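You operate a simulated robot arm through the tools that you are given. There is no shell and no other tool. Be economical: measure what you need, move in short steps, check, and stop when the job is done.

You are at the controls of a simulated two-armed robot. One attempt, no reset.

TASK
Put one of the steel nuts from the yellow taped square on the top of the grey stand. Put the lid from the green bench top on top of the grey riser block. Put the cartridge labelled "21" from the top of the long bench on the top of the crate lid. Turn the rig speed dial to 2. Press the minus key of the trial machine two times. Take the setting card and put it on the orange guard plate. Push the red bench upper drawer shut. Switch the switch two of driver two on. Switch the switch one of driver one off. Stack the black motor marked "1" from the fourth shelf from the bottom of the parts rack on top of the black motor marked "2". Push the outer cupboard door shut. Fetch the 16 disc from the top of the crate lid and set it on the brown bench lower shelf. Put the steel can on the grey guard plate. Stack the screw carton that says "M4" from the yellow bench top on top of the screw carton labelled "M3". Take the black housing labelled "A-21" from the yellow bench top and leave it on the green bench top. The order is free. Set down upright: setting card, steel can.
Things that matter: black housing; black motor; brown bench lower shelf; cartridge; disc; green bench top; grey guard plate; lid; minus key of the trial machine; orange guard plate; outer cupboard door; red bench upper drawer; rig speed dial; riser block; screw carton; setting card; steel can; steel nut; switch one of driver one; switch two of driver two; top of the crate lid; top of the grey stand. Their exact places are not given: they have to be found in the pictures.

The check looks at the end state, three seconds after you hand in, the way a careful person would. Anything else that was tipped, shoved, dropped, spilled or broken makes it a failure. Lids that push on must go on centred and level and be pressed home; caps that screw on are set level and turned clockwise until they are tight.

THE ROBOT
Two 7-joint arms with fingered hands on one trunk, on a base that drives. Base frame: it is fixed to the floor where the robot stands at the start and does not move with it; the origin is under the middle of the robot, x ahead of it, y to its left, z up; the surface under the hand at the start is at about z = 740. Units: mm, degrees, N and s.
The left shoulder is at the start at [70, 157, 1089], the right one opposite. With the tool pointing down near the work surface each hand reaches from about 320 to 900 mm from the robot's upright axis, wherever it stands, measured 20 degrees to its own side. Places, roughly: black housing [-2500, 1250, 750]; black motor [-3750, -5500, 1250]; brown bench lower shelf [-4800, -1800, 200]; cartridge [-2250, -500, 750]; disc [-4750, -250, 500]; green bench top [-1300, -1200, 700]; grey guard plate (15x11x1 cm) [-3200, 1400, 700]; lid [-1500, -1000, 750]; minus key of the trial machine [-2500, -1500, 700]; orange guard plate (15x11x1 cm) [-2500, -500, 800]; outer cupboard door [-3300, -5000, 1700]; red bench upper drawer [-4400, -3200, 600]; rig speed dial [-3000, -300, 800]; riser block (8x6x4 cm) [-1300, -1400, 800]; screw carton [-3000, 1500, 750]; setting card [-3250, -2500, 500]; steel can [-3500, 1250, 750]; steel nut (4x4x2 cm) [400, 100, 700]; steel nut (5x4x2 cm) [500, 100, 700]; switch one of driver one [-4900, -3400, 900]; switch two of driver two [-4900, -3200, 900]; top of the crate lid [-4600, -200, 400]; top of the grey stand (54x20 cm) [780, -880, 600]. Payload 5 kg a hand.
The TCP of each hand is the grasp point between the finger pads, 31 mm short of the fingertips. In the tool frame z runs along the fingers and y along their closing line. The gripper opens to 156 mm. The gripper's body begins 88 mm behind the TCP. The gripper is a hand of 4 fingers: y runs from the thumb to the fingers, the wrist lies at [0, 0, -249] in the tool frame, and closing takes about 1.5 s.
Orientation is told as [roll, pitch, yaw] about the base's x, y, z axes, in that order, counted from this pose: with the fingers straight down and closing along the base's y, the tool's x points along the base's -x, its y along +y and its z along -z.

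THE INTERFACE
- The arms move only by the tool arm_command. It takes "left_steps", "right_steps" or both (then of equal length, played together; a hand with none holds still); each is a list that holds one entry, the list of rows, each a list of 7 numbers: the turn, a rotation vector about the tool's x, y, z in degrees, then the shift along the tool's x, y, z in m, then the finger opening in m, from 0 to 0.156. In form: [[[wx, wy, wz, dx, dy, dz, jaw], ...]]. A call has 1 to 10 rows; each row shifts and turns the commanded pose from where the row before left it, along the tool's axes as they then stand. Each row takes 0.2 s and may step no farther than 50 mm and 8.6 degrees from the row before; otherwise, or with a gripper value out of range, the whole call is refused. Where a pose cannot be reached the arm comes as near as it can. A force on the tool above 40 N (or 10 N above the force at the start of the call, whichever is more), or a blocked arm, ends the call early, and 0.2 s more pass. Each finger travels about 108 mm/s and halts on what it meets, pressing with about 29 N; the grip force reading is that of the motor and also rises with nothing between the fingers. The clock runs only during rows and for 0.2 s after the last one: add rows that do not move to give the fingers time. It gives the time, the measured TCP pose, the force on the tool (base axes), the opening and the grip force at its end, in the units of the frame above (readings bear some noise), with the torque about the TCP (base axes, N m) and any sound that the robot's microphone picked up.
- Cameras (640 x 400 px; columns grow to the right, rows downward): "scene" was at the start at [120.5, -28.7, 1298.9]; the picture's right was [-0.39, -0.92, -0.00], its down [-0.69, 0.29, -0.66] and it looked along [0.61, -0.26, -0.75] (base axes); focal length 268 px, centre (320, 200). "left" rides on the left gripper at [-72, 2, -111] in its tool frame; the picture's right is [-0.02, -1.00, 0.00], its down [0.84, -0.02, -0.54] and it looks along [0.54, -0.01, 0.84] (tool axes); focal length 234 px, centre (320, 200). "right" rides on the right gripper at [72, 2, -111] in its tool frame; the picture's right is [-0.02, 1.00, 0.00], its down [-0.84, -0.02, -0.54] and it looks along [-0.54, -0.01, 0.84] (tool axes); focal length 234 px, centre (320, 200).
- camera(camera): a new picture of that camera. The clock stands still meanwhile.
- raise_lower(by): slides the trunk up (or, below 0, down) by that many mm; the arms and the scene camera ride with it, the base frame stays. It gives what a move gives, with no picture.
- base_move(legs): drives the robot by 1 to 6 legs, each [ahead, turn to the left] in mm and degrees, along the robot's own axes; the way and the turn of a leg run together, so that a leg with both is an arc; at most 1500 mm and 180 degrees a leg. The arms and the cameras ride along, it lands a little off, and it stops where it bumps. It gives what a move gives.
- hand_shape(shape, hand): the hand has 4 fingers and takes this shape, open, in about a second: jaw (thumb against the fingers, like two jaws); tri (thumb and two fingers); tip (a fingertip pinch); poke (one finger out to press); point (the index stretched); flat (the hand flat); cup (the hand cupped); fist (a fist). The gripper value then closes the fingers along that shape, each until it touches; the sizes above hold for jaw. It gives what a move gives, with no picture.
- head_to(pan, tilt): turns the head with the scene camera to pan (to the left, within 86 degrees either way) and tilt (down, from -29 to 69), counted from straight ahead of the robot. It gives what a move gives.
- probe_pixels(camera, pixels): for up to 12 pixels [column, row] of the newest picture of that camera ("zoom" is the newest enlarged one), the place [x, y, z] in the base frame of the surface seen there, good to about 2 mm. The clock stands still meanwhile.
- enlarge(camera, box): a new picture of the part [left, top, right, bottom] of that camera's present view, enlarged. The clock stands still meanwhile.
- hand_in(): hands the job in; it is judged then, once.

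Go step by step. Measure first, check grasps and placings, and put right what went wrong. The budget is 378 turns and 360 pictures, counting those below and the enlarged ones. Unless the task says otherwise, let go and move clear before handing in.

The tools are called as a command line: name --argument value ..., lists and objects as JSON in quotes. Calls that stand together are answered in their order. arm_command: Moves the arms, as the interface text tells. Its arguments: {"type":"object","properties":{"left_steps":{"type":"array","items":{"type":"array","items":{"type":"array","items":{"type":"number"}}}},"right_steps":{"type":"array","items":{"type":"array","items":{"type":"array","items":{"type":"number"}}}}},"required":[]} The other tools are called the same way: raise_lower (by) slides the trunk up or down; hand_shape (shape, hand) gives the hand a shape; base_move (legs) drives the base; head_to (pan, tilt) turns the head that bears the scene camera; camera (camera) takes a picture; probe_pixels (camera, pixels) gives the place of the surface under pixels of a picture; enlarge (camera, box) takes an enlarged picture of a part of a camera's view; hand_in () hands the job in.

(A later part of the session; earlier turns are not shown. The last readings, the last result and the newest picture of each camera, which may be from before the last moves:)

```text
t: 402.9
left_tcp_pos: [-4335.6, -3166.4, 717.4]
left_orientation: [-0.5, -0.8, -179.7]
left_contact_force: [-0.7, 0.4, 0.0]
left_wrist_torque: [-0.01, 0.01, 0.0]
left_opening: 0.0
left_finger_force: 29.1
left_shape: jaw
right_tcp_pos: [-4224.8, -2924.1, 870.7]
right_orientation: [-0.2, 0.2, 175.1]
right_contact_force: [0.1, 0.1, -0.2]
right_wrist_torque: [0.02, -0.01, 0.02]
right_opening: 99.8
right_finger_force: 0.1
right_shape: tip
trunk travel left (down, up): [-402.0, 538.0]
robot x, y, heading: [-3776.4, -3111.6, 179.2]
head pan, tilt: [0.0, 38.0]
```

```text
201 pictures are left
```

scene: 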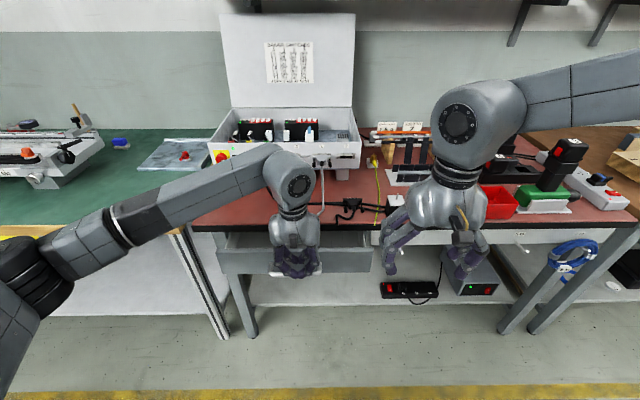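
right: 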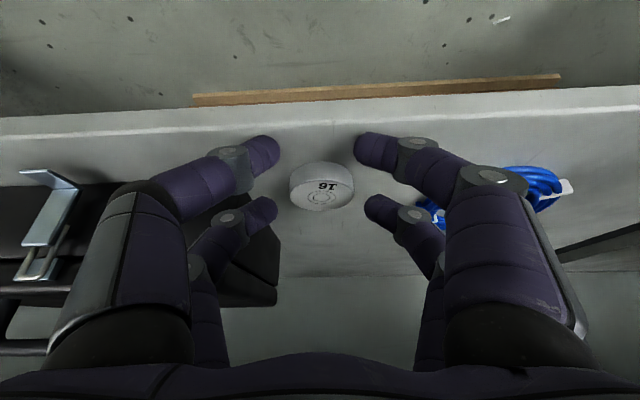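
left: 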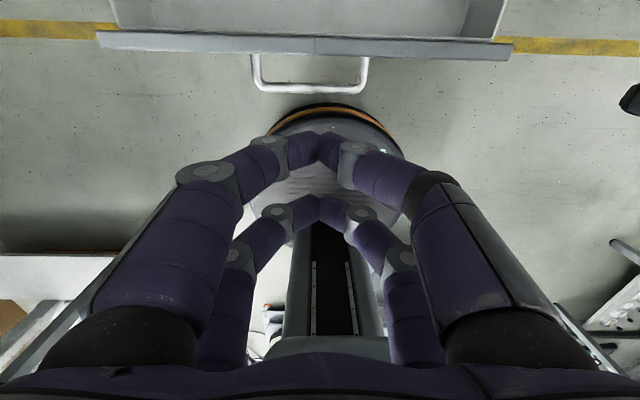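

arm_command --left_steps '[[[0, 0, 0, -0.025, 0, 0, 0.0], [0, 0, 0, -0.025, 0, 0, 0.0], [0, 0, 0, -0.015, 0, 0, 0.0], [0, 0, 0, -0.01, 0, 0, 0.0], [0, 0, 0, -0.008, 0, 0, 0.0], [0, 0, 0, -0.006, 0, 0, 0.0]]]'

enlarge --camera "scene" --box '[190, 180, 410, 300]'

```text
t: 404.3
left_tcp_pos: [-4419.4, -3166.9, 719.5]
left_orientation: [-0.4, -0.4, -179.8]
left_contact_force: [35.0, -3.3, 1.1]
left_wrist_torque: [0.04, 0.29, 0.41]
left_opening: 0.0
left_finger_force: 29.1
left_shape: jaw
right_tcp_pos: [-4221.8, -2924.6, 872.9]
right_orientation: [-0.1, 0.0, 175.2]
right_contact_force: [0.5, 0.4, 0.5]
right_wrist_torque: [-0.04, -0.02, 0.02]
right_opening: 99.7
right_finger_force: 0.3
right_shape: tip
trunk travel left (down, up): [-402.0, 538.0]
robot x, y, heading: [-3773.3, -3118.3, 179.5]
head pan, tilt: [0.0, 38.0]
```

```text
2.91 times, centred on (300, 240) of scene
```

zoom: 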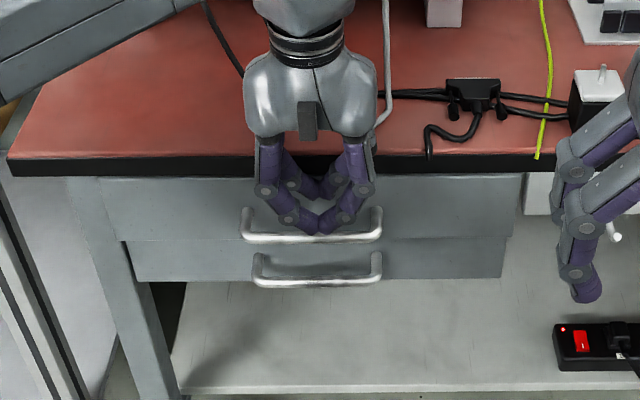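

35 N: it seems fully in. I retreat and compare the upper and lower drawer faces.

arm_command --left_steps '[[[0, 0, 0, 0.04, 0, 0, 0.0], [0, 0, 0, 0.04, 0, 0, 0.0], [0, 0, 0, 0.02, 0, -0.04, 0.0], [0, 0, 0, 0, 0, -0.05, 0.0], [0, 0, 0, 0, 0, -0.05, 0.0], [0, 0, 0, 0, 0, -0.05, 0.0], [0, 0, 0, 0, 0, -0.05, 0.0], [0, 0, 0, 0, 0, -0.05, 0.0]]]'

camera --camera "scene"

probe_pixels --camera "scene" --pixels '[[240, 255], [240, 270], [350, 255], [350, 270], [350, 245], [240, 245]]'

```text
t: 406.1
left_tcp_pos: [-4318.4, -3170.1, 1010.0]
left_orientation: [-0.6, -0.6, -179.8]
left_contact_force: [0.1, 0.3, -0.2]
left_wrist_torque: [0.01, 0.06, 0.03]
left_opening: 0.0
left_finger_force: 29.1
left_shape: jaw
right_tcp_pos: [-4224.2, -2923.6, 871.3]
right_orientation: [-0.2, -0.1, 175.2]
right_contact_force: [1.0, 0.4, -0.1]
right_wrist_torque: [0.0, 0.02, 0.0]
right_opening: 99.9
right_finger_force: 0.0
right_shape: tip
trunk travel left (down, up): [-402.0, 538.0]
robot x, y, heading: [-3767.8, -3118.3, 179.3]
head pan, tilt: [0.0, 38.0]
```

```text
199 pictures are left
```

scene: 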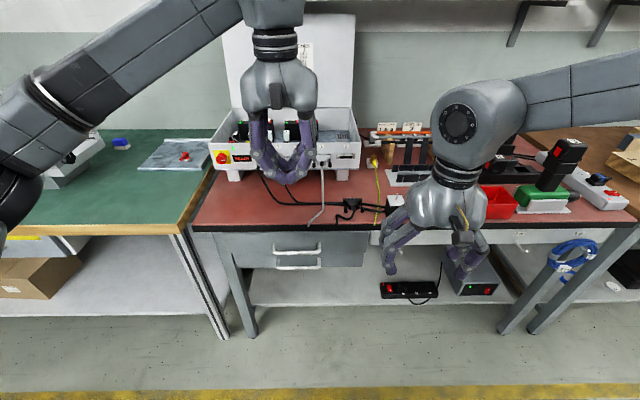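

```text
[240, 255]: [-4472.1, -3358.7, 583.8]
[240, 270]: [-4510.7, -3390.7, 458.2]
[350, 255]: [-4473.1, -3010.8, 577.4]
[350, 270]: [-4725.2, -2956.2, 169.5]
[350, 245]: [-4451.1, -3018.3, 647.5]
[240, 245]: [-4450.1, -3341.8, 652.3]
```

The upper face is 22 mm proud of the lower one: my fingers had met the bench edge. I'll push on the handle bar instead, which sticks out 40 mm.

arm_command --left_steps '[[[0, 0, 0, 0.0, 0, 0.05, 0.0], [0, 0, 0, 0.03, 0, 0.04, 0.0], [0, 0, 0, 0, 0, 0.05, 0.0], [0, 0, 0, 0, 0, 0.05, 0.0], [0, 0, 0, 0, 0, 0.05, 0.0], [0, 0, 0, 0, 0, 0.05, 0.0], [0, 0, 0, 0, 0, 0.03, 0.0]]]'

arm_command --left_steps '[[[0, 0, 0, -0.03, 0, 0, 0.0], [0, 0, 0, -0.03, 0, 0, 0.0], [0, 0, 0, -0.02, 0, 0, 0.0], [0, 0, 0, -0.01, 0, 0, 0.0], [0, 0, 0, -0.01, 0, 0, 0.0], [0, 0, 0, -0.01, 0, 0, 0.0], [0, 0, 0, -0.01, 0, 0, 0.0]]]'

enlarge --camera "scene" --box '[190, 180, 410, 300]'

```text
t: 407.7
left_tcp_pos: [-4294.4, -3164.9, 684.5]
left_orientation: [-0.5, -0.8, -179.9]
left_contact_force: [0.4, -0.1, -0.6]
left_wrist_torque: [0.02, 0.0, 0.02]
left_opening: 0.0
left_finger_force: 29.0
left_shape: jaw
right_tcp_pos: [-4224.6, -2924.6, 870.5]
right_orientation: [0.0, 0.1, 175.1]
right_contact_force: [0.4, 0.2, -0.1]
right_wrist_torque: [0.01, 0.0, -0.03]
right_opening: 100.1
right_finger_force: 0.0
right_shape: tip
trunk travel left (down, up): [-402.0, 538.0]
robot x, y, heading: [-3770.2, -3120.8, 179.6]
head pan, tilt: [0.0, 38.0]
```

```text
t: 409.3
left_tcp_pos: [-4400.2, -3165.2, 688.3]
left_orientation: [-0.4, 0.5, 180.0]
left_contact_force: [20.6, -5.5, 16.6]
left_wrist_torque: [-0.23, -0.14, 0.28]
left_opening: 0.0
left_finger_force: 29.1
left_shape: jaw
right_tcp_pos: [-4223.9, -2924.9, 871.4]
right_orientation: [-0.1, 0.1, 175.1]
right_contact_force: [-1.8, 0.2, -0.3]
right_wrist_torque: [0.04, -0.06, 0.01]
right_opening: 99.9
right_finger_force: 0.0
right_shape: tip
trunk travel left (down, up): [-402.0, 538.0]
robot x, y, heading: [-3770.8, -3120.6, 179.4]
head pan, tilt: [0.0, 38.0]
stopped in row 7 (left hand): the force on the tool passed its limit at 47 N (the readings are from after the stop); the commanded pose is now the measured one
```

```text
2.91 times, centred on (300, 240) of scene
```

zoom: 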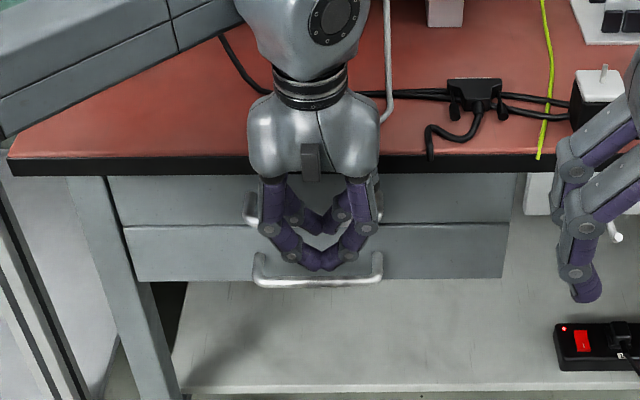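

arm_command --left_steps '[[[0, 0, 0, 0.03, 0, 0, 0.0], [0, 0, 0, 0.04, 0, 0, 0.0], [0, 0, 0, 0.03, 0, -0.03, 0.0], [0, 0, 0, 0, 0, -0.05, 0.0], [0, 0, 0, 0, 0, -0.05, 0.0], [0, 0, 0, 0, 0, -0.05, 0.0], [0, 0, 0, 0, 0, -0.05, 0.0], [0, 0, 0, 0, 0, -0.05, 0.0], [0, 0, 0, 0, 0, -0.05, 0.0]]]'

enlarge --camera "scene" --box '[190, 200, 410, 300]'

probe_pixels --camera "zoom" --pixels '[[150, 130], [150, 190], [450, 130], [450, 190], [310, 165], [310, 220]]'

```text
t: 411.3
left_tcp_pos: [-4304.4, -3167.1, 1016.5]
left_orientation: [-0.4, 0.3, 179.9]
left_contact_force: [-0.5, 0.2, 0.2]
left_wrist_torque: [-0.02, 0.01, -0.02]
left_opening: 0.0
left_finger_force: 29.0
left_shape: jaw
right_tcp_pos: [-4224.8, -2923.6, 871.5]
right_orientation: [-0.1, 0.0, 175.2]
right_contact_force: [-0.7, -0.1, -0.1]
right_wrist_torque: [0.0, 0.03, 0.0]
right_opening: 100.0
right_finger_force: 0.0
right_shape: tip
trunk travel left (down, up): [-402.0, 538.0]
robot x, y, heading: [-3771.7, -3120.5, 179.3]
head pan, tilt: [0.0, 38.0]
```

```text
2.91 times, centred on (300, 250) of scene
```

zoom: 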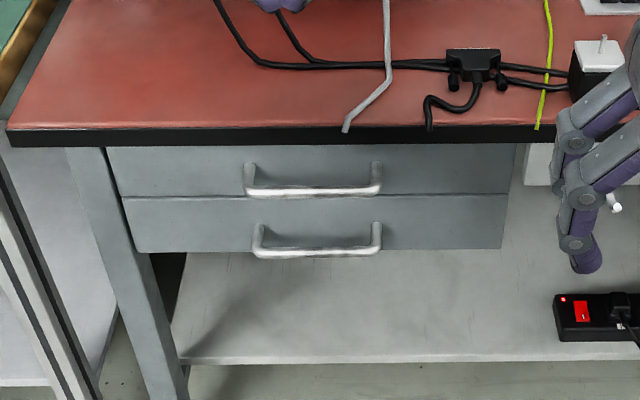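

```text
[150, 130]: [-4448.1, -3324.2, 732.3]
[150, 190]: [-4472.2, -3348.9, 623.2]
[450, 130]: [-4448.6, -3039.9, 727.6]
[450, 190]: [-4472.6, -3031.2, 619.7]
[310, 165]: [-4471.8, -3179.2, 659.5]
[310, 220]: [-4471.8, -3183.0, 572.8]
```

Both faces are now at x=-4472: drawer shut. Now the driver switches: I raise the hands and drive closer for a close look.

arm_command --right_steps '[[[0, 0, 0, 0.01, 0, -0.045, 0.1], [0, 0, 0, 0.01, 0, -0.045, 0.1], [0, 0, 0, 0.01, 0, -0.045, 0.1], [0, 0, 0, 0, 0, -0.045, 0.1]]]'

raise_lower --by 120

base_move --legs '[[335, 0]]'

camera --camera "left"

camera --camera "scene"

```text
t: 412.3
left_tcp_pos: [-4305.7, -3169.4, 1015.6]
left_orientation: [-0.5, 0.3, 180.0]
left_contact_force: [-0.2, 0.4, 0.0]
left_wrist_torque: [0.0, 0.01, 0.0]
left_opening: 0.1
left_finger_force: 29.3
left_shape: jaw
right_tcp_pos: [-4193.5, -2930.4, 1050.8]
right_orientation: [-0.2, 0.1, 175.2]
right_contact_force: [-0.2, 0.3, 0.2]
right_wrist_torque: [0.01, 0.01, 0.03]
right_opening: 100.2
right_finger_force: 0.0
right_shape: tip
trunk travel left (down, up): [-402.0, 538.0]
robot x, y, heading: [-3775.8, -3119.2, 179.5]
head pan, tilt: [0.0, 38.0]
```

```text
t: 413.8
left_tcp_pos: [-4306.3, -3168.8, 1136.1]
left_orientation: [-0.3, 0.3, 180.0]
left_contact_force: [0.0, -0.4, 0.2]
left_wrist_torque: [0.0, 0.02, 0.03]
left_opening: 0.2
left_finger_force: 29.3
left_shape: jaw
right_tcp_pos: [-4193.0, -2929.4, 1169.7]
right_orientation: [0.0, 0.1, 175.2]
right_contact_force: [0.5, 0.2, 0.6]
right_wrist_torque: [-0.02, 0.02, 0.0]
right_opening: 100.1
right_finger_force: 0.0
right_shape: tip
trunk travel left (down, up): [-522.0, 418.0]
robot x, y, heading: [-3773.4, -3120.9, 179.5]
head pan, tilt: [0.0, 38.0]
```

```text
t: 416.0
left_tcp_pos: [-4633.0, -3166.0, 1135.6]
left_orientation: [-0.3, 0.3, -179.9]
left_contact_force: [0.0, 0.3, -0.6]
left_wrist_torque: [-0.01, -0.01, 0.05]
left_opening: 0.0
left_finger_force: 29.2
left_shape: jaw
right_tcp_pos: [-4521.8, -2927.3, 1171.8]
right_orientation: [-0.1, 0.1, 175.5]
right_contact_force: [-0.6, 0.2, 0.5]
right_wrist_torque: [-0.04, 0.01, -0.01]
right_opening: 99.9
right_finger_force: 0.0
right_shape: tip
trunk travel left (down, up): [-522.0, 418.0]
robot x, y, heading: [-4101.8, -3115.9, 179.5]
head pan, tilt: [0.0, 38.0]
```

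```text
196 pictures are left
```

left: 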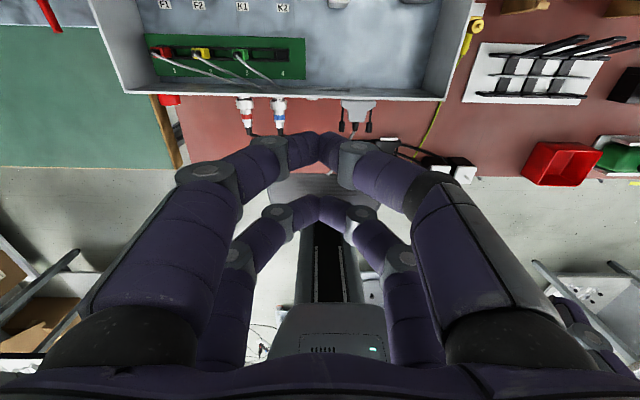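

```text
195 pictures are left
```

scene: 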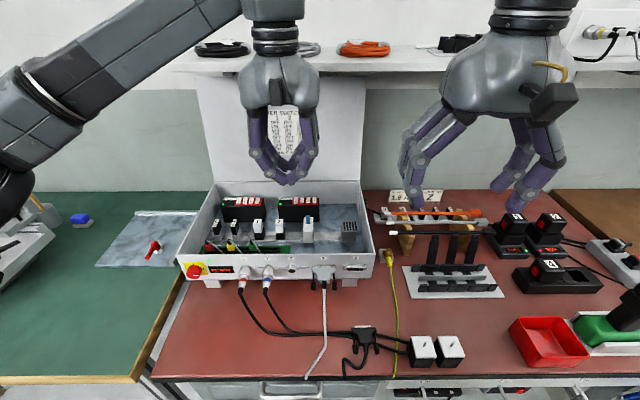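

enlarge --camera "scene" --box '[210, 185, 370, 260]'

enlarge --camera "scene" --box '[215, 190, 275, 225]'

probe_pixels --camera "zoom" --pixels '[[200, 80], [270, 80], [340, 80], [420, 80], [490, 80], [250, 150], [130, 90], [200, 60]]'

enlarge --camera "scene" --box '[270, 190, 330, 225]'

probe_pixels --camera "zoom" --pixels '[[220, 80], [290, 80], [360, 80], [430, 80], [490, 80], [330, 150], [150, 90]]'

```text
4.00 times, centred on (290, 222) of scene
```

zoom: 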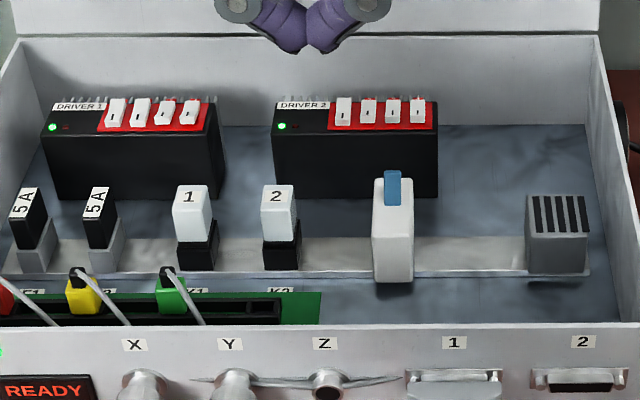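

```text
10.67 times, centred on (245, 208) of scene
```

zoom: 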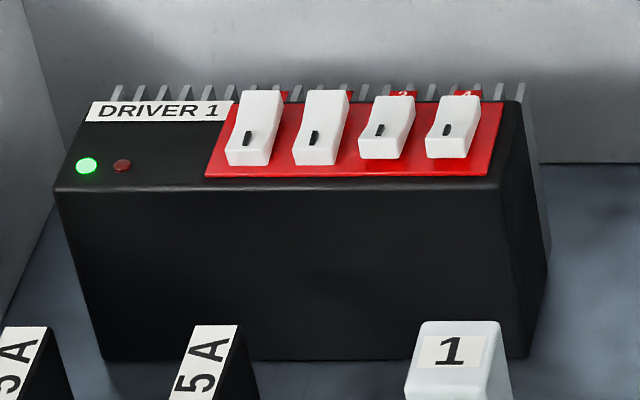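

```text
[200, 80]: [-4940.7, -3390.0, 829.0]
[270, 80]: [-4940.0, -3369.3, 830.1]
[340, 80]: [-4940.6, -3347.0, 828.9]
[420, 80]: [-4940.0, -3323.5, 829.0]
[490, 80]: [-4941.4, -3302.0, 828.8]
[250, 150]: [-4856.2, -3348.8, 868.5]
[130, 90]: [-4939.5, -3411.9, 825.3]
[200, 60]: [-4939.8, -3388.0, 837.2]
```

```text
10.67 times, centred on (300, 208) of scene
```

zoom: 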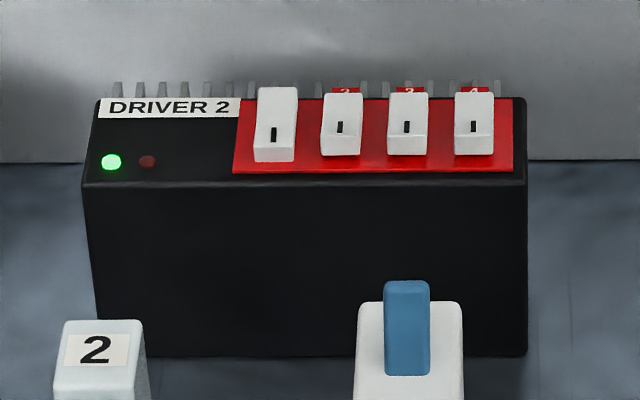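

```text
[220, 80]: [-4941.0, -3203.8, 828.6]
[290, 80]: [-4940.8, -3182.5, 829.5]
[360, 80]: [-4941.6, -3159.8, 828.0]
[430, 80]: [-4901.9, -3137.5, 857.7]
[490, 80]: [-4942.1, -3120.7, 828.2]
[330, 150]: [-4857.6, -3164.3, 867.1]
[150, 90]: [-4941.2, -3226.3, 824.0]
```

The rockers: driver 1 switch 1 has its back end raised (front "I" end pressed = on); driver 2 switch 2 has its front end raised (off). I measure them and the lid behind.

probe_pixels --camera "zoom" --pixels '[[342, 100], [342, 115], [340, 135], [340, 150], [275, 95], [275, 120], [272, 150], [408, 120], [250, 168], [508, 168]]'

enlarge --camera "scene" --box '[215, 190, 275, 225]'

probe_pixels --camera "zoom" --pixels '[[262, 95], [260, 110], [255, 130], [248, 155], [322, 95], [318, 120], [312, 150], [395, 110], [385, 145], [213, 170]]'

probe_pixels --camera "scene" --pixels '[[350, 120], [350, 170], [210, 120], [350, 185], [240, 215]]'

```text
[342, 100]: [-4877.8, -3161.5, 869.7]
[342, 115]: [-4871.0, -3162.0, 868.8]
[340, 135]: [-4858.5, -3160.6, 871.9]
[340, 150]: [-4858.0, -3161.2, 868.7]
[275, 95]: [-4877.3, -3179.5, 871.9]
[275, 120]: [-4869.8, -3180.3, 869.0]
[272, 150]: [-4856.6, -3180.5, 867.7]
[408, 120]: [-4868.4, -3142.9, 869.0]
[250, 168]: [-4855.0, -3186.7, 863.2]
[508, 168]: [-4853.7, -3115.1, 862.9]
```

```text
10.67 times, centred on (245, 208) of scene
```

zoom: 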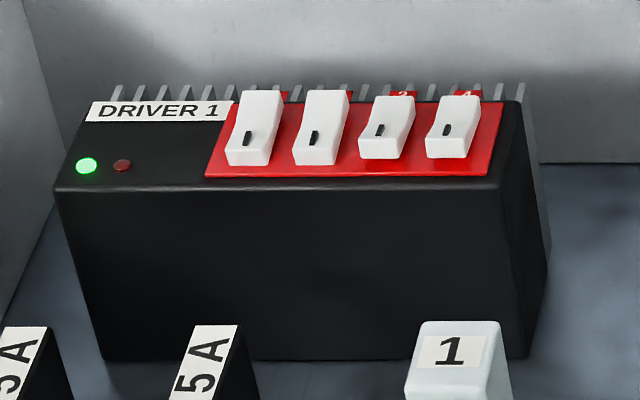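

```text
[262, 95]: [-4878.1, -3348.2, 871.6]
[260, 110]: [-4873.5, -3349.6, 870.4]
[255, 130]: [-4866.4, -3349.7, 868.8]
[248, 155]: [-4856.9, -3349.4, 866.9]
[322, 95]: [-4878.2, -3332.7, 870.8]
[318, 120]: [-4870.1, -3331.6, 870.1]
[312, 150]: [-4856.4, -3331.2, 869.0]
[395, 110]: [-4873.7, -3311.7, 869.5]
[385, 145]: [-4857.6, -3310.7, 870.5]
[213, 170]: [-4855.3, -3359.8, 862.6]
```

```text
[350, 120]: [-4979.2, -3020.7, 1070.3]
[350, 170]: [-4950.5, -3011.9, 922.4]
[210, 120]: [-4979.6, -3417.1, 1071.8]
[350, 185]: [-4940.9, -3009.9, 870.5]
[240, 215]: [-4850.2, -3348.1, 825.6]
```

Targets: driver 2 switch 2 front end (-4859,-3161,871); driver 1 switch 1 back end (-4877,-3349,872). I set the left hand to poke, tilt it 15° and go above driver 2.

hand_shape --hand "left" --shape "poke"

arm_command --left_steps '[[[0, -7.5, 0, 0, 0, 0, 0], [0, -7.5, 0, 0, 0, 0, 0], [0, 0, 0, -0.0279, -0.0008, 0.0377, 0], [0, 0, 0, -0.0279, -0.0008, 0.0377, 0], [0, 0, 0, -0.0279, -0.0008, 0.0377, 0], [0, 0, 0, -0.0279, -0.0008, 0.0377, 0], [0, 0, 0, -0.0279, -0.0008, 0.0377, 0], [0, 0, 0, -0.0279, -0.0008, 0.0377, 0], [0, 0, 0, 0, 0, 0, 0]]]'

camera --camera "left"

enlarge --camera "scene" --box '[210, 140, 370, 260]'

```text
t: 416.9
left_tcp_pos: [-4633.1, -3165.2, 1137.7]
left_orientation: [-0.3, 0.2, -179.9]
left_contact_force: [-0.5, 0.0, -1.0]
left_wrist_torque: [-0.02, 0.03, 0.04]
left_opening: 0.0
left_finger_force: 0.0
left_shape: poke
right_tcp_pos: [-4520.2, -2927.2, 1171.6]
right_orientation: [0.0, 0.0, 175.4]
right_contact_force: [0.6, 0.0, 0.1]
right_wrist_torque: [0.01, 0.02, 0.01]
right_opening: 99.9
right_finger_force: 0.1
right_shape: tip
trunk travel left (down, up): [-522.0, 418.0]
robot x, y, heading: [-4097.2, -3112.9, 179.5]
head pan, tilt: [0.0, 38.0]
```

```text
t: 418.9
left_tcp_pos: [-4852.4, -3163.1, 961.7]
left_orientation: [-0.4, -14.7, -179.7]
left_contact_force: [0.2, 0.2, 0.1]
left_wrist_torque: [0.0, 0.03, -0.01]
left_opening: 0.0
left_finger_force: 0.1
left_shape: poke
right_tcp_pos: [-4519.9, -2927.9, 1169.9]
right_orientation: [-0.1, 0.0, 175.4]
right_contact_force: [0.2, 0.6, 1.0]
right_wrist_torque: [-0.01, 0.04, -0.02]
right_opening: 100.1
right_finger_force: 0.1
right_shape: tip
trunk travel left (down, up): [-522.0, 418.0]
robot x, y, heading: [-4100.8, -3114.8, 179.5]
head pan, tilt: [0.0, 38.0]
```

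```text
190 pictures are left
```

left: 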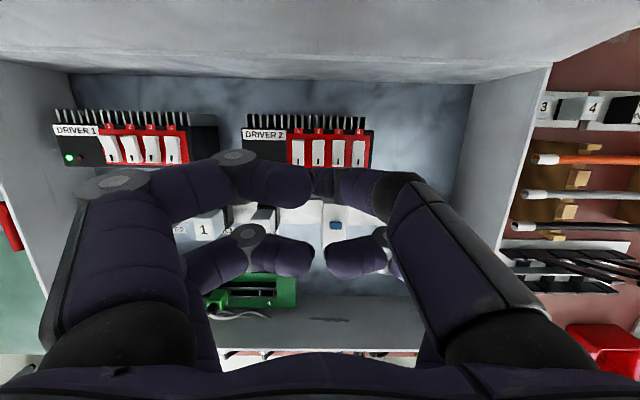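

```text
3.33 times, centred on (290, 200) of scene
```

zoom: 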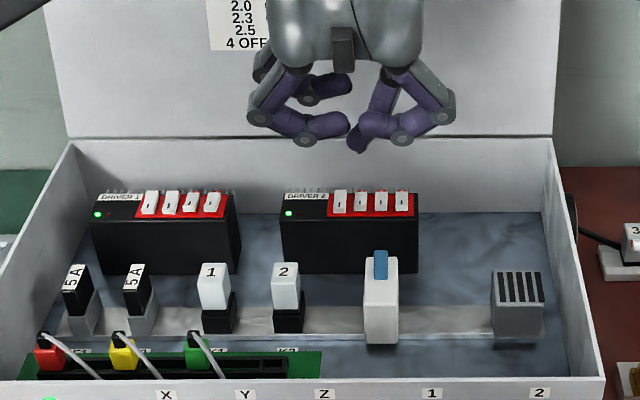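

probe_pixels --camera "zoom" --pixels '[[360, 148], [357, 150], [362, 140], [368, 125], [366, 146], [354, 146]]'

enlarge --camera "left" --box '[260, 120, 390, 220]'

```text
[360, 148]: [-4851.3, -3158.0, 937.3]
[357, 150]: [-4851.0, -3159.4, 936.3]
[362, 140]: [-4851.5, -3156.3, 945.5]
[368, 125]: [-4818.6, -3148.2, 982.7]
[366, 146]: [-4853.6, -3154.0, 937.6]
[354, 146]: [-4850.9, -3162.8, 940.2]
```

```text
4.00 times, centred on (325, 170) of left
```

zoom: 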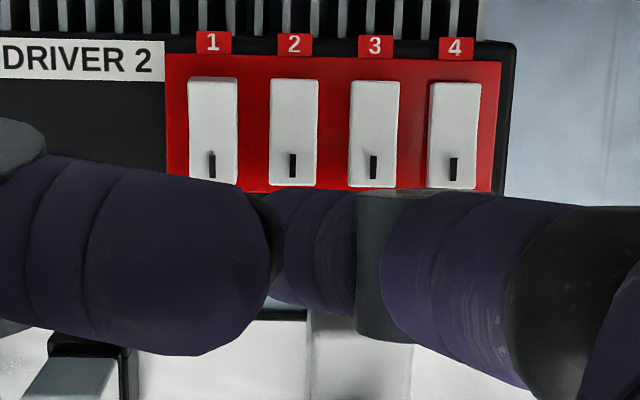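

The fingertip is at y≈-3158.5; I shift 3 mm and press down on the front end of switch 2.

arm_command --left_steps '[[[0, 0, 0, 0.0065, 0.003, 0.0242, 0], [0, 0, 0, 0.0052, 0, 0.0193, 0], [0, 0, 0, 0.0026, 0, 0.0097, 0], [0, 0, 0, 0.0013, 0, 0.0048, 0], [0, 0, 0, 0.0008, 0, 0.0029, 0]]]'

enlarge --camera "scene" --box '[250, 180, 330, 240]'

```text
t: 420.1
left_tcp_pos: [-4852.1, -3161.3, 904.0]
left_orientation: [-0.5, -15.1, -179.6]
left_contact_force: [0.7, -0.4, 20.9]
left_wrist_torque: [-0.06, 0.22, 0.02]
left_opening: 0.0
left_finger_force: 0.0
left_shape: poke
right_tcp_pos: [-4519.5, -2927.4, 1172.3]
right_orientation: [-0.1, -0.1, 175.3]
right_contact_force: [0.8, 0.7, -0.1]
right_wrist_torque: [0.02, -0.01, 0.02]
right_opening: 99.8
right_finger_force: 0.0
right_shape: tip
trunk travel left (down, up): [-522.0, 418.0]
robot x, y, heading: [-4098.0, -3114.3, 179.4]
head pan, tilt: [0.0, 38.0]
```

```text
6.67 times, centred on (290, 210) of scene
```

zoom: 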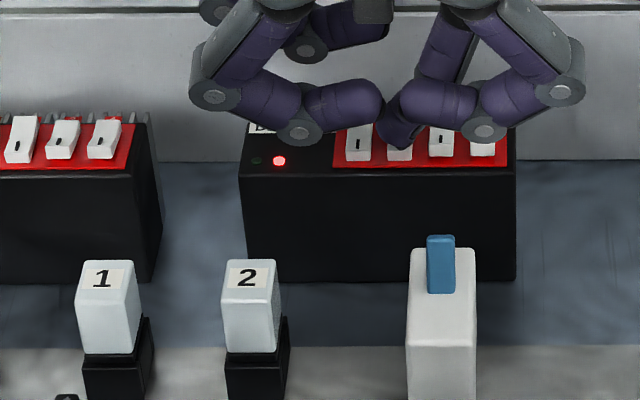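

The driver 2 LED turned red, so something switched. I lift and look.

arm_command --left_steps '[[[0, 0, 0, -0.0104, 0, -0.0386, 0], [0, 0, 0, -0.0104, 0, -0.0386, 0]]]'

enlarge --camera "left" --box '[230, 110, 390, 210]'

enlarge --camera "scene" --box '[270, 190, 330, 225]'

```text
t: 420.7
left_tcp_pos: [-4850.9, -3165.1, 978.8]
left_orientation: [-0.3, -14.8, -179.8]
left_contact_force: [1.0, 0.6, -0.1]
left_wrist_torque: [-0.03, 0.03, 0.0]
left_opening: 0.0
left_finger_force: 0.1
left_shape: poke
right_tcp_pos: [-4520.2, -2927.5, 1170.9]
right_orientation: [0.0, -0.1, 175.2]
right_contact_force: [-0.5, 0.1, 0.1]
right_wrist_torque: [-0.05, 0.03, 0.01]
right_opening: 99.9
right_finger_force: 0.0
right_shape: tip
trunk travel left (down, up): [-522.0, 418.0]
robot x, y, heading: [-4100.4, -3111.8, 180.0]
head pan, tilt: [0.0, 38.0]
```

```text
4.00 times, centred on (310, 160) of left
```

zoom: 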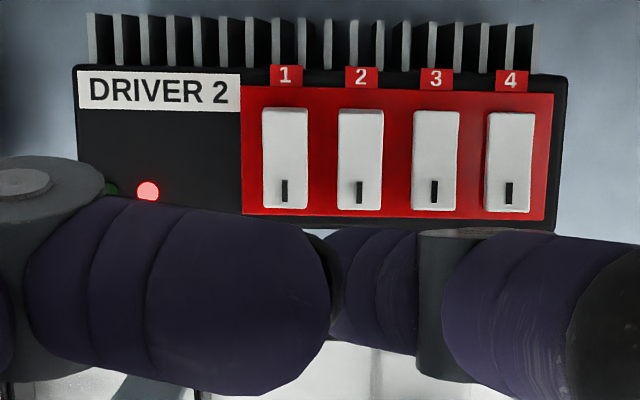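

```text
10.67 times, centred on (300, 208) of scene
```

zoom: 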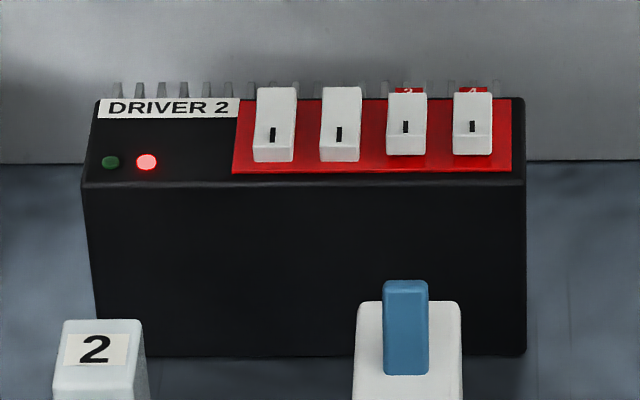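

Switch 2 of driver 2 is on. Now over to driver 1 switch 1's back end.

arm_command --left_steps '[[[0, 0, 0, -0.0047, 0.0469, 0.0013, 0], [0, 0, 0, -0.0047, 0.0469, 0.0013, 0], [0, 0, 0, -0.0047, 0.0469, 0.0013, 0], [0, 0, 0, -0.0047, 0.0469, 0.0013, 0], [0, 0, 0, 0.0052, 0, 0.0193, 0], [0, 0, 0, 0, 0, 0, 0]]]'

enlarge --camera "left" --box '[230, 110, 390, 210]'

enlarge --camera "scene" --box '[200, 150, 320, 230]'

```text
t: 422.1
left_tcp_pos: [-4870.9, -3353.5, 957.0]
left_orientation: [-0.4, -14.7, -179.8]
left_contact_force: [-0.7, -0.6, 0.3]
left_wrist_torque: [0.03, -0.01, 0.0]
left_opening: 0.1
left_finger_force: 0.0
left_shape: poke
right_tcp_pos: [-4520.1, -2928.0, 1170.9]
right_orientation: [-0.1, 0.0, 175.3]
right_contact_force: [0.4, -0.1, 0.4]
right_wrist_torque: [0.0, 0.02, 0.0]
right_opening: 100.0
right_finger_force: 0.1
right_shape: tip
trunk travel left (down, up): [-522.0, 418.0]
robot x, y, heading: [-4100.8, -3118.1, 179.7]
head pan, tilt: [0.0, 38.0]
```

```text
4.00 times, centred on (310, 160) of left
```

zoom: 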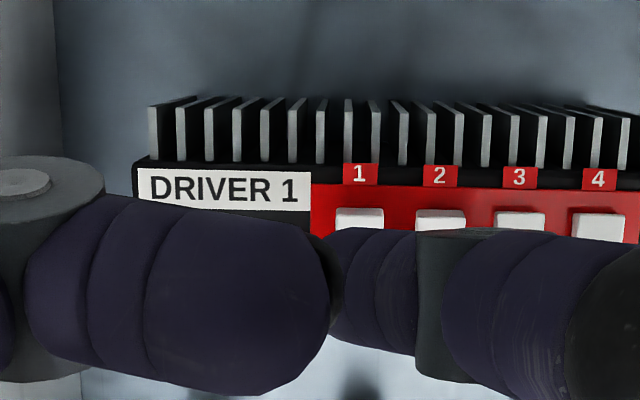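

```text
5.00 times, centred on (260, 190) of scene
```

zoom: 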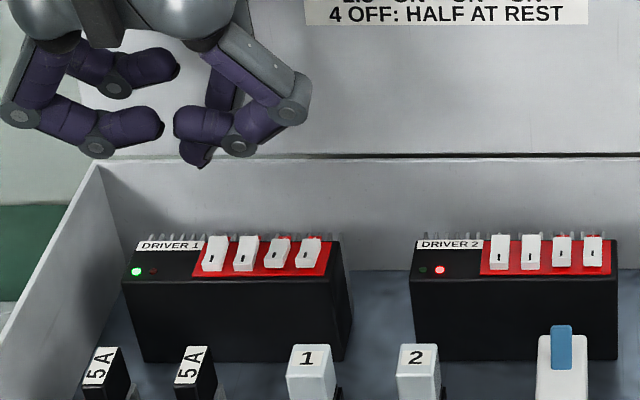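

Aligned with switch 1. I press its back end down.

arm_command --left_steps '[[[0, 0, 0, 0.0065, 0, 0.0242, 0], [0, 0, 0, 0.0057, 0, 0.0213, 0], [0, 0, 0, 0.0013, 0, 0.0048, 0], [0, 0, 0, 0.0008, 0, 0.0029, 0], [0, 0, 0, 0.0005, 0, 0.0019, 0]]]'

enlarge --camera "scene" --box '[200, 170, 290, 230]'

```text
t: 423.3
left_tcp_pos: [-4871.7, -3349.6, 902.8]
left_orientation: [-0.5, -15.1, -179.9]
left_contact_force: [-1.6, -0.1, 14.8]
left_wrist_torque: [-0.03, 0.07, -0.01]
left_opening: 0.1
left_finger_force: 0.1
left_shape: poke
right_tcp_pos: [-4520.9, -2926.7, 1171.9]
right_orientation: [-0.1, 0.0, 175.2]
right_contact_force: [-0.7, 0.4, -1.0]
right_wrist_torque: [-0.02, 0.0, -0.01]
right_opening: 99.9
right_finger_force: 0.1
right_shape: tip
trunk travel left (down, up): [-522.0, 418.0]
robot x, y, heading: [-4100.6, -3113.7, 179.7]
head pan, tilt: [0.0, 38.0]
```

```text
6.67 times, centred on (245, 200) of scene
```

zoom: 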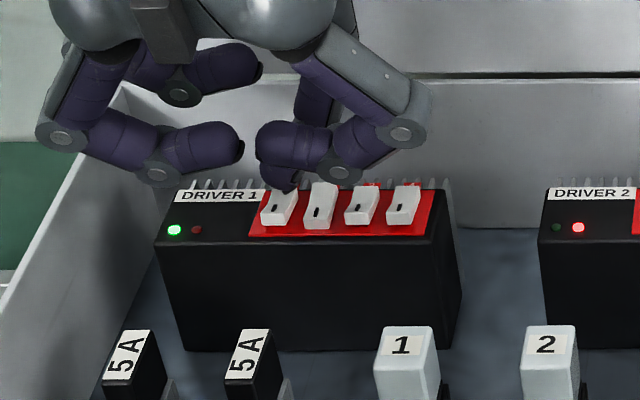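

arm_command --left_steps '[[[0, 0, 0, -0.0104, 0, -0.0386, 0], [0, 0, 0, -0.0104, 0, -0.0386, 0], [0, 0, 0, -0.0104, 0, -0.0386, 0], [0, 0, 0, 0.02, -0.02, -0.035, 0]]]'

enlarge --camera "scene" --box '[215, 180, 335, 240]'

```text
t: 424.3
left_tcp_pos: [-4843.3, -3328.5, 1051.0]
left_orientation: [-0.3, -14.8, -179.8]
left_contact_force: [0.5, -0.2, 0.9]
left_wrist_torque: [-0.01, 0.03, 0.0]
left_opening: 0.1
left_finger_force: 0.1
left_shape: poke
right_tcp_pos: [-4519.5, -2925.9, 1171.2]
right_orientation: [-0.1, 0.0, 175.3]
right_contact_force: [0.2, -1.0, 0.2]
right_wrist_torque: [-0.04, 0.01, 0.02]
right_opening: 99.8
right_finger_force: 0.0
right_shape: tip
trunk travel left (down, up): [-522.0, 418.0]
robot x, y, heading: [-4102.3, -3115.3, 179.4]
head pan, tilt: [0.0, 38.0]
```

```text
5.33 times, centred on (275, 210) of scene
```

zoom: 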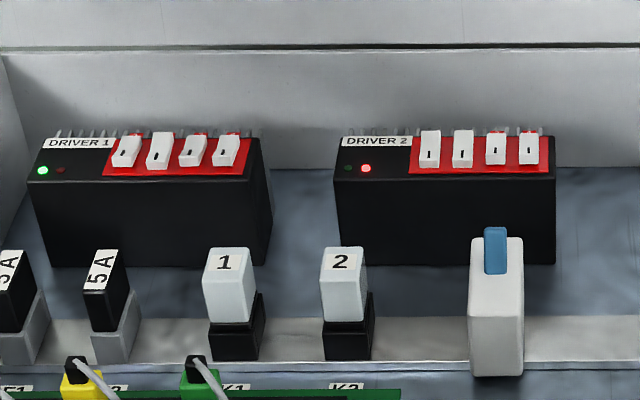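

Both switches are set. I retract, back away and head south toward the cupboard and parts rack.

arm_command --left_steps '[[[0, 0, 0, 0.045, 0, -0.015, 0], [0, 0, 0, 0.045, 0, -0.015, 0], [0, 7.4, 0, 0.045, 0, 0, 0], [0, 7.4, 0, 0.045, 0, 0, 0], [0, 0, 0, 0.045, -0.01, 0, 0], [0, 0, 0, 0.045, -0.01, 0, 0], [0, 0, 0, 0.045, -0.01, 0, 0]]]'

base_move --legs '[[-300, 0], [0, 90]]'

head_to --pan 0 --tilt 15

camera --camera "scene"

```text
t: 425.9
left_tcp_pos: [-4524.8, -3303.7, 1034.4]
left_orientation: [-0.4, 0.0, -180.0]
left_contact_force: [0.5, -0.6, 0.2]
left_wrist_torque: [-0.01, 0.03, -0.05]
left_opening: 0.3
left_finger_force: 0.0
left_shape: poke
right_tcp_pos: [-4520.0, -2927.6, 1171.0]
right_orientation: [-0.1, 0.0, 175.3]
right_contact_force: [0.4, -0.5, 1.3]
right_wrist_torque: [0.01, 0.0, -0.01]
right_opening: 100.3
right_finger_force: 0.1
right_shape: tip
trunk travel left (down, up): [-522.0, 418.0]
robot x, y, heading: [-4099.3, -3111.2, 179.7]
head pan, tilt: [0.0, 38.0]
```

```text
t: 431.8
left_tcp_pos: [-3604.2, -3541.9, 1033.6]
left_orientation: [-0.4, 0.1, -89.1]
left_contact_force: [-0.5, -0.5, 0.3]
left_wrist_torque: [-0.06, 0.0, -0.02]
left_opening: 0.0
left_finger_force: 0.0
left_shape: poke
right_tcp_pos: [-3980.0, -3540.9, 1170.7]
right_orientation: [0.0, 0.0, -93.9]
right_contact_force: [0.0, 0.5, 0.4]
right_wrist_torque: [0.03, 0.02, 0.0]
right_opening: 99.9
right_finger_force: 0.1
right_shape: tip
trunk travel left (down, up): [-522.0, 418.0]
robot x, y, heading: [-3797.6, -3115.2, -89.6]
head pan, tilt: [0.0, 38.0]
```

```text
t: 432.6
left_tcp_pos: [-3605.4, -3541.7, 1034.1]
left_orientation: [-0.3, 0.0, -89.2]
left_contact_force: [-0.5, 0.1, 0.1]
left_wrist_torque: [-0.03, 0.0, 0.02]
left_opening: 0.2
left_finger_force: 0.0
left_shape: poke
right_tcp_pos: [-3980.6, -3540.8, 1170.9]
right_orientation: [-0.2, 0.1, -94.0]
right_contact_force: [0.0, 0.1, 0.5]
right_wrist_torque: [0.01, 0.02, 0.0]
right_opening: 99.9
right_finger_force: 0.0
right_shape: tip
trunk travel left (down, up): [-522.0, 418.0]
robot x, y, heading: [-3799.4, -3119.3, -89.6]
head pan, tilt: [0.0, 15.0]
```

```text
180 pictures are left
```

scene: 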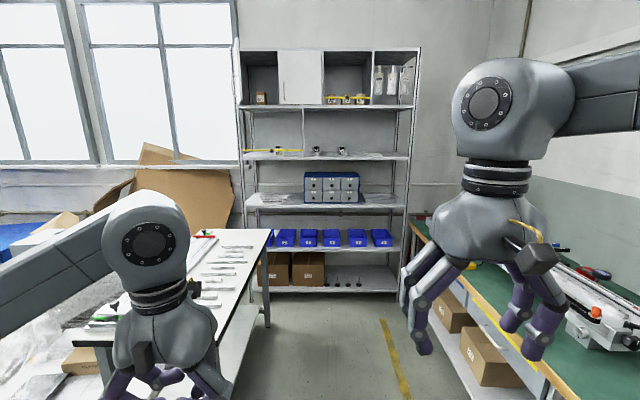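

enlarge --camera "scene" --box '[230, 35, 430, 175]'

probe_pixels --camera "scene" --pixels '[[299, 80], [262, 75], [345, 80], [390, 80], [245, 110], [410, 110], [250, 157], [405, 157], [316, 150], [342, 150], [280, 105], [330, 160]]'

```text
2.86 times, centred on (330, 105) of scene
```

zoom: 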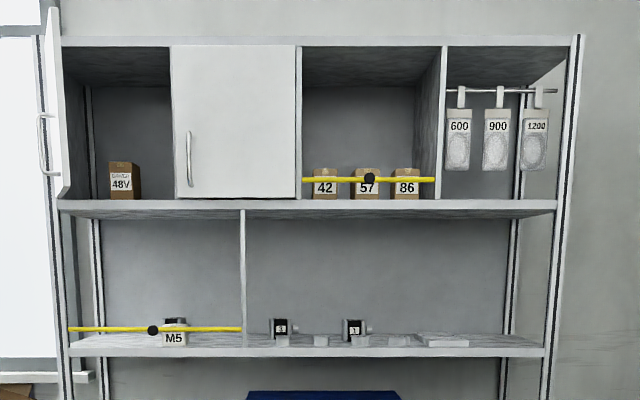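

```text
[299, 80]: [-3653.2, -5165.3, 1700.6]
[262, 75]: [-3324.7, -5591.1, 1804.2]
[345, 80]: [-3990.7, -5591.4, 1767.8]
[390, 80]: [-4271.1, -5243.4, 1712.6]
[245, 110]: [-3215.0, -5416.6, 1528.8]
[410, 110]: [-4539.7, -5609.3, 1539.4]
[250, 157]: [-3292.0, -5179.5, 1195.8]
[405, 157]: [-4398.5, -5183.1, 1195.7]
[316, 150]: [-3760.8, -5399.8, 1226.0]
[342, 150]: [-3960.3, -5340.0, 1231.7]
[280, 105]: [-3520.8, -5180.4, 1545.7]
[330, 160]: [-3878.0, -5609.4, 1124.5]
```

The rack is ahead (y≈-5180): fourth shelf z≈1196 with two motors; the left cupboard door stands open at x≈-3280. I drive closer.

probe_pixels --camera "scene" --pixels '[[268, 232], [222, 390], [205, 235], [265, 320], [330, 330], [420, 215], [395, 300], [230, 350]]'

base_move --legs '[[900, 0]]'

camera --camera "scene"

```text
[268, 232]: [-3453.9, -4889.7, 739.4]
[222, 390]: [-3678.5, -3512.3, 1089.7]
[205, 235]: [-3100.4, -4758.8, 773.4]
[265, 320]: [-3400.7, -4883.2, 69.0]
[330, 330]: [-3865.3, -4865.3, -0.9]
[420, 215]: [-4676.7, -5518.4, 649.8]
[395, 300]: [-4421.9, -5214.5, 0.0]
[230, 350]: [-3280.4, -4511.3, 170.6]
```

```text
t: 437.4
left_tcp_pos: [-3607.8, -4444.0, 1034.5]
left_orientation: [-0.4, 0.1, -89.7]
left_contact_force: [0.1, 0.3, 0.0]
left_wrist_torque: [0.01, 0.01, -0.03]
left_opening: 0.0
left_finger_force: 0.0
left_shape: poke
right_tcp_pos: [-3982.8, -4439.3, 1171.2]
right_orientation: [0.0, 0.0, -94.4]
right_contact_force: [0.0, 0.3, -0.1]
right_wrist_torque: [0.01, -0.02, 0.01]
right_opening: 99.9
right_finger_force: 0.1
right_shape: tip
trunk travel left (down, up): [-522.0, 418.0]
robot x, y, heading: [-3798.1, -4016.2, -90.0]
head pan, tilt: [0.0, 15.0]
```

```text
178 pictures are left
```

scene: 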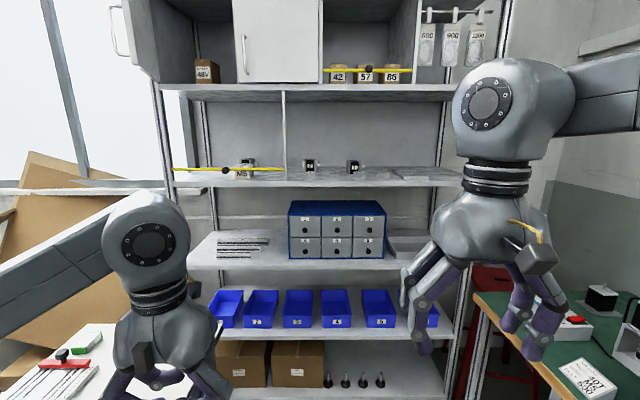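

head_to --pan 15 --tilt -12

camera --camera "scene"

probe_pixels --camera "scene" --pixels '[[170, 150], [200, 150], [240, 150], [185, 210], [230, 230], [300, 180], [160, 180], [205, 100]]'

```text
t: 438.3
left_tcp_pos: [-3607.4, -4442.7, 1033.5]
left_orientation: [-0.4, 0.1, -89.7]
left_contact_force: [0.9, -0.7, -0.1]
left_wrist_torque: [0.01, -0.02, -0.03]
left_opening: 0.0
left_finger_force: 0.1
left_shape: poke
right_tcp_pos: [-3983.5, -4438.4, 1170.8]
right_orientation: [0.0, 0.1, -94.4]
right_contact_force: [0.2, 0.2, -0.2]
right_wrist_torque: [-0.01, -0.03, 0.0]
right_opening: 99.9
right_finger_force: 0.0
right_shape: tip
trunk travel left (down, up): [-522.0, 418.0]
robot x, y, heading: [-3799.2, -4014.3, -90.4]
head pan, tilt: [15.0, -12.0]
```

```text
177 pictures are left
```

scene: 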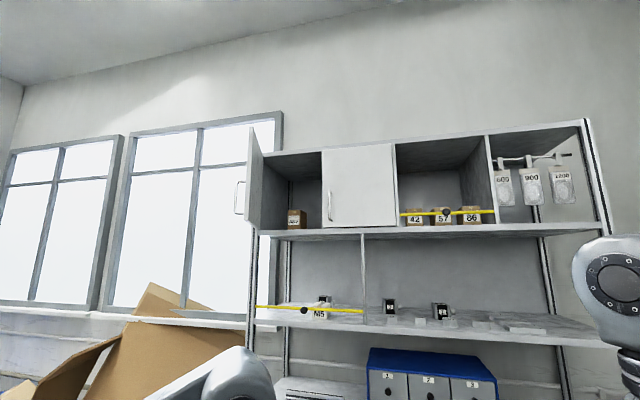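

```text
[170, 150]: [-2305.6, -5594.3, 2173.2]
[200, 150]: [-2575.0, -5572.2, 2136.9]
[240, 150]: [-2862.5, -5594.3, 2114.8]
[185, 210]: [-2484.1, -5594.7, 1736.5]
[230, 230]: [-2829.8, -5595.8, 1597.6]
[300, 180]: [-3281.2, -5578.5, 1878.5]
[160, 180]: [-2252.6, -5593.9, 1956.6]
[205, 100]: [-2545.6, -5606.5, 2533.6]
```

probe_pixels --camera "scene" --pixels '[[250, 170], [254, 180], [260, 180], [263, 190], [250, 220], [262, 222], [250, 135], [238, 195], [262, 160], [330, 200], [325, 165]]'

enlarge --camera "scene" --box '[220, 110, 340, 250]'

```text
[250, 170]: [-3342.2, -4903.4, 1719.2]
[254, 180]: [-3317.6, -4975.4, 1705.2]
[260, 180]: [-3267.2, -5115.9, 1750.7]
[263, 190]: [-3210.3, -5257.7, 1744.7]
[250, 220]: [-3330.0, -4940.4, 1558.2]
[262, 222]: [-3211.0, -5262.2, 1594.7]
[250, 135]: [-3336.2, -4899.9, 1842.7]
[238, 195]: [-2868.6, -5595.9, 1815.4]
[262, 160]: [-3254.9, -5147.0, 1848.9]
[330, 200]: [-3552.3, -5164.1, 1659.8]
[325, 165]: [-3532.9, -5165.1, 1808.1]
```

```text
2.86 times, centred on (280, 180) of scene
```

zoom: 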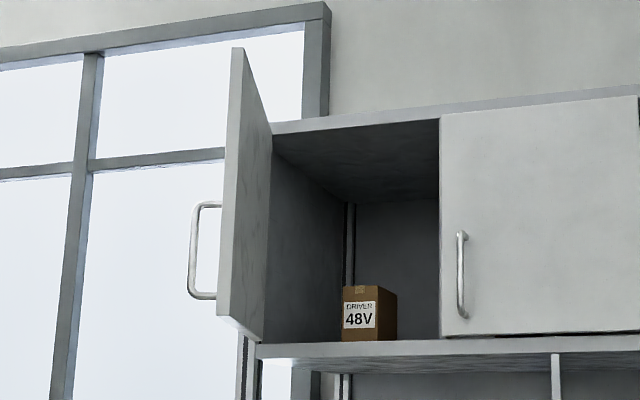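

The open door runs from its hinge (-3240,-5175) to its free edge (-3340,-4900), z 1555–1850. I raise the trunk, drive in and turn 25° left, to push its outer face with the left hand pointing forward.

raise_lower --by 400

base_move --legs '[[330, 0], [0, 25]]'

arm_command --left_steps '[[[0, -8.5, 0, 0, 0, 0, 0], [0, -8.5, 0, 0, 0, 0, 0], [0, -8.5, 0, 0, 0, 0, 0], [0, -8.5, 0, 0, 0, 0, 0], [0, -8.5, 0, 0, 0, 0, 0], [0, -8.5, 0, 0, 0, 0, 0], [0, -8.5, 0, 0, 0, 0, 0], [0, -8.5, 0, 0, 0, 0, 0], [0, -8.5, 0, 0, 0, 0, 0], [0, -8.5, 0, 0, 0, 0, 0]]]'

camera --camera "scene"

```text
t: 442.1
left_tcp_pos: [-3608.2, -4444.4, 1434.8]
left_orientation: [-0.5, 0.0, -89.7]
left_contact_force: [0.0, 0.3, 0.5]
left_wrist_torque: [0.01, -0.03, 0.01]
left_opening: 0.0
left_finger_force: 0.0
left_shape: poke
right_tcp_pos: [-3983.3, -4438.9, 1570.6]
right_orientation: [-0.2, 0.0, -94.5]
right_contact_force: [-0.6, -0.4, -0.3]
right_wrist_torque: [0.01, -0.03, 0.0]
right_opening: 100.2
right_finger_force: 0.1
right_shape: tip
trunk travel left (down, up): [-922.0, 18.0]
robot x, y, heading: [-3797.1, -4018.5, -90.3]
head pan, tilt: [15.0, -12.0]
```

```text
t: 445.6
left_tcp_pos: [-3451.1, -4658.7, 1435.4]
left_orientation: [-0.3, 0.0, -65.0]
left_contact_force: [0.2, 1.1, 0.9]
left_wrist_torque: [-0.01, 0.0, 0.03]
left_opening: 0.2
left_finger_force: 0.1
left_shape: poke
right_tcp_pos: [-3795.0, -4812.0, 1570.9]
right_orientation: [0.0, 0.0, -69.8]
right_contact_force: [-0.7, -0.1, 0.0]
right_wrist_torque: [0.02, -0.02, 0.0]
right_opening: 99.9
right_finger_force: 0.1
right_shape: tip
trunk travel left (down, up): [-922.0, 18.0]
robot x, y, heading: [-3795.7, -4353.8, -65.5]
head pan, tilt: [15.0, -12.0]
```

```text
t: 447.8
left_tcp_pos: [-3449.1, -4660.0, 1434.0]
left_orientation: [-0.5, -31.1, -64.9]
left_contact_force: [-0.5, 0.4, -0.3]
left_wrist_torque: [-0.01, -0.01, -0.03]
left_opening: 0.0
left_finger_force: 0.1
left_shape: poke
left hand out of reach, approached as far as the arm can: row 5, 6, 7, 8, 9, 10
right_tcp_pos: [-3790.7, -4810.2, 1570.9]
right_orientation: [-0.1, 0.0, -69.8]
right_contact_force: [-0.2, -0.4, 0.5]
right_wrist_torque: [0.01, -0.01, -0.01]
right_opening: 100.0
right_finger_force: 0.1
right_shape: tip
trunk travel left (down, up): [-922.0, 18.0]
robot x, y, heading: [-3801.8, -4349.4, -65.6]
head pan, tilt: [15.0, -12.0]
```

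```text
175 pictures are left
```

scene: 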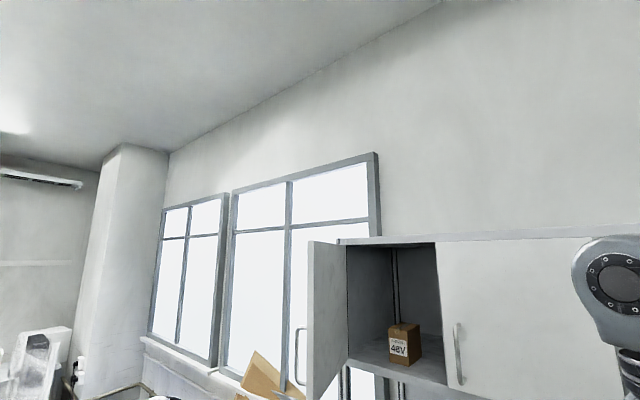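

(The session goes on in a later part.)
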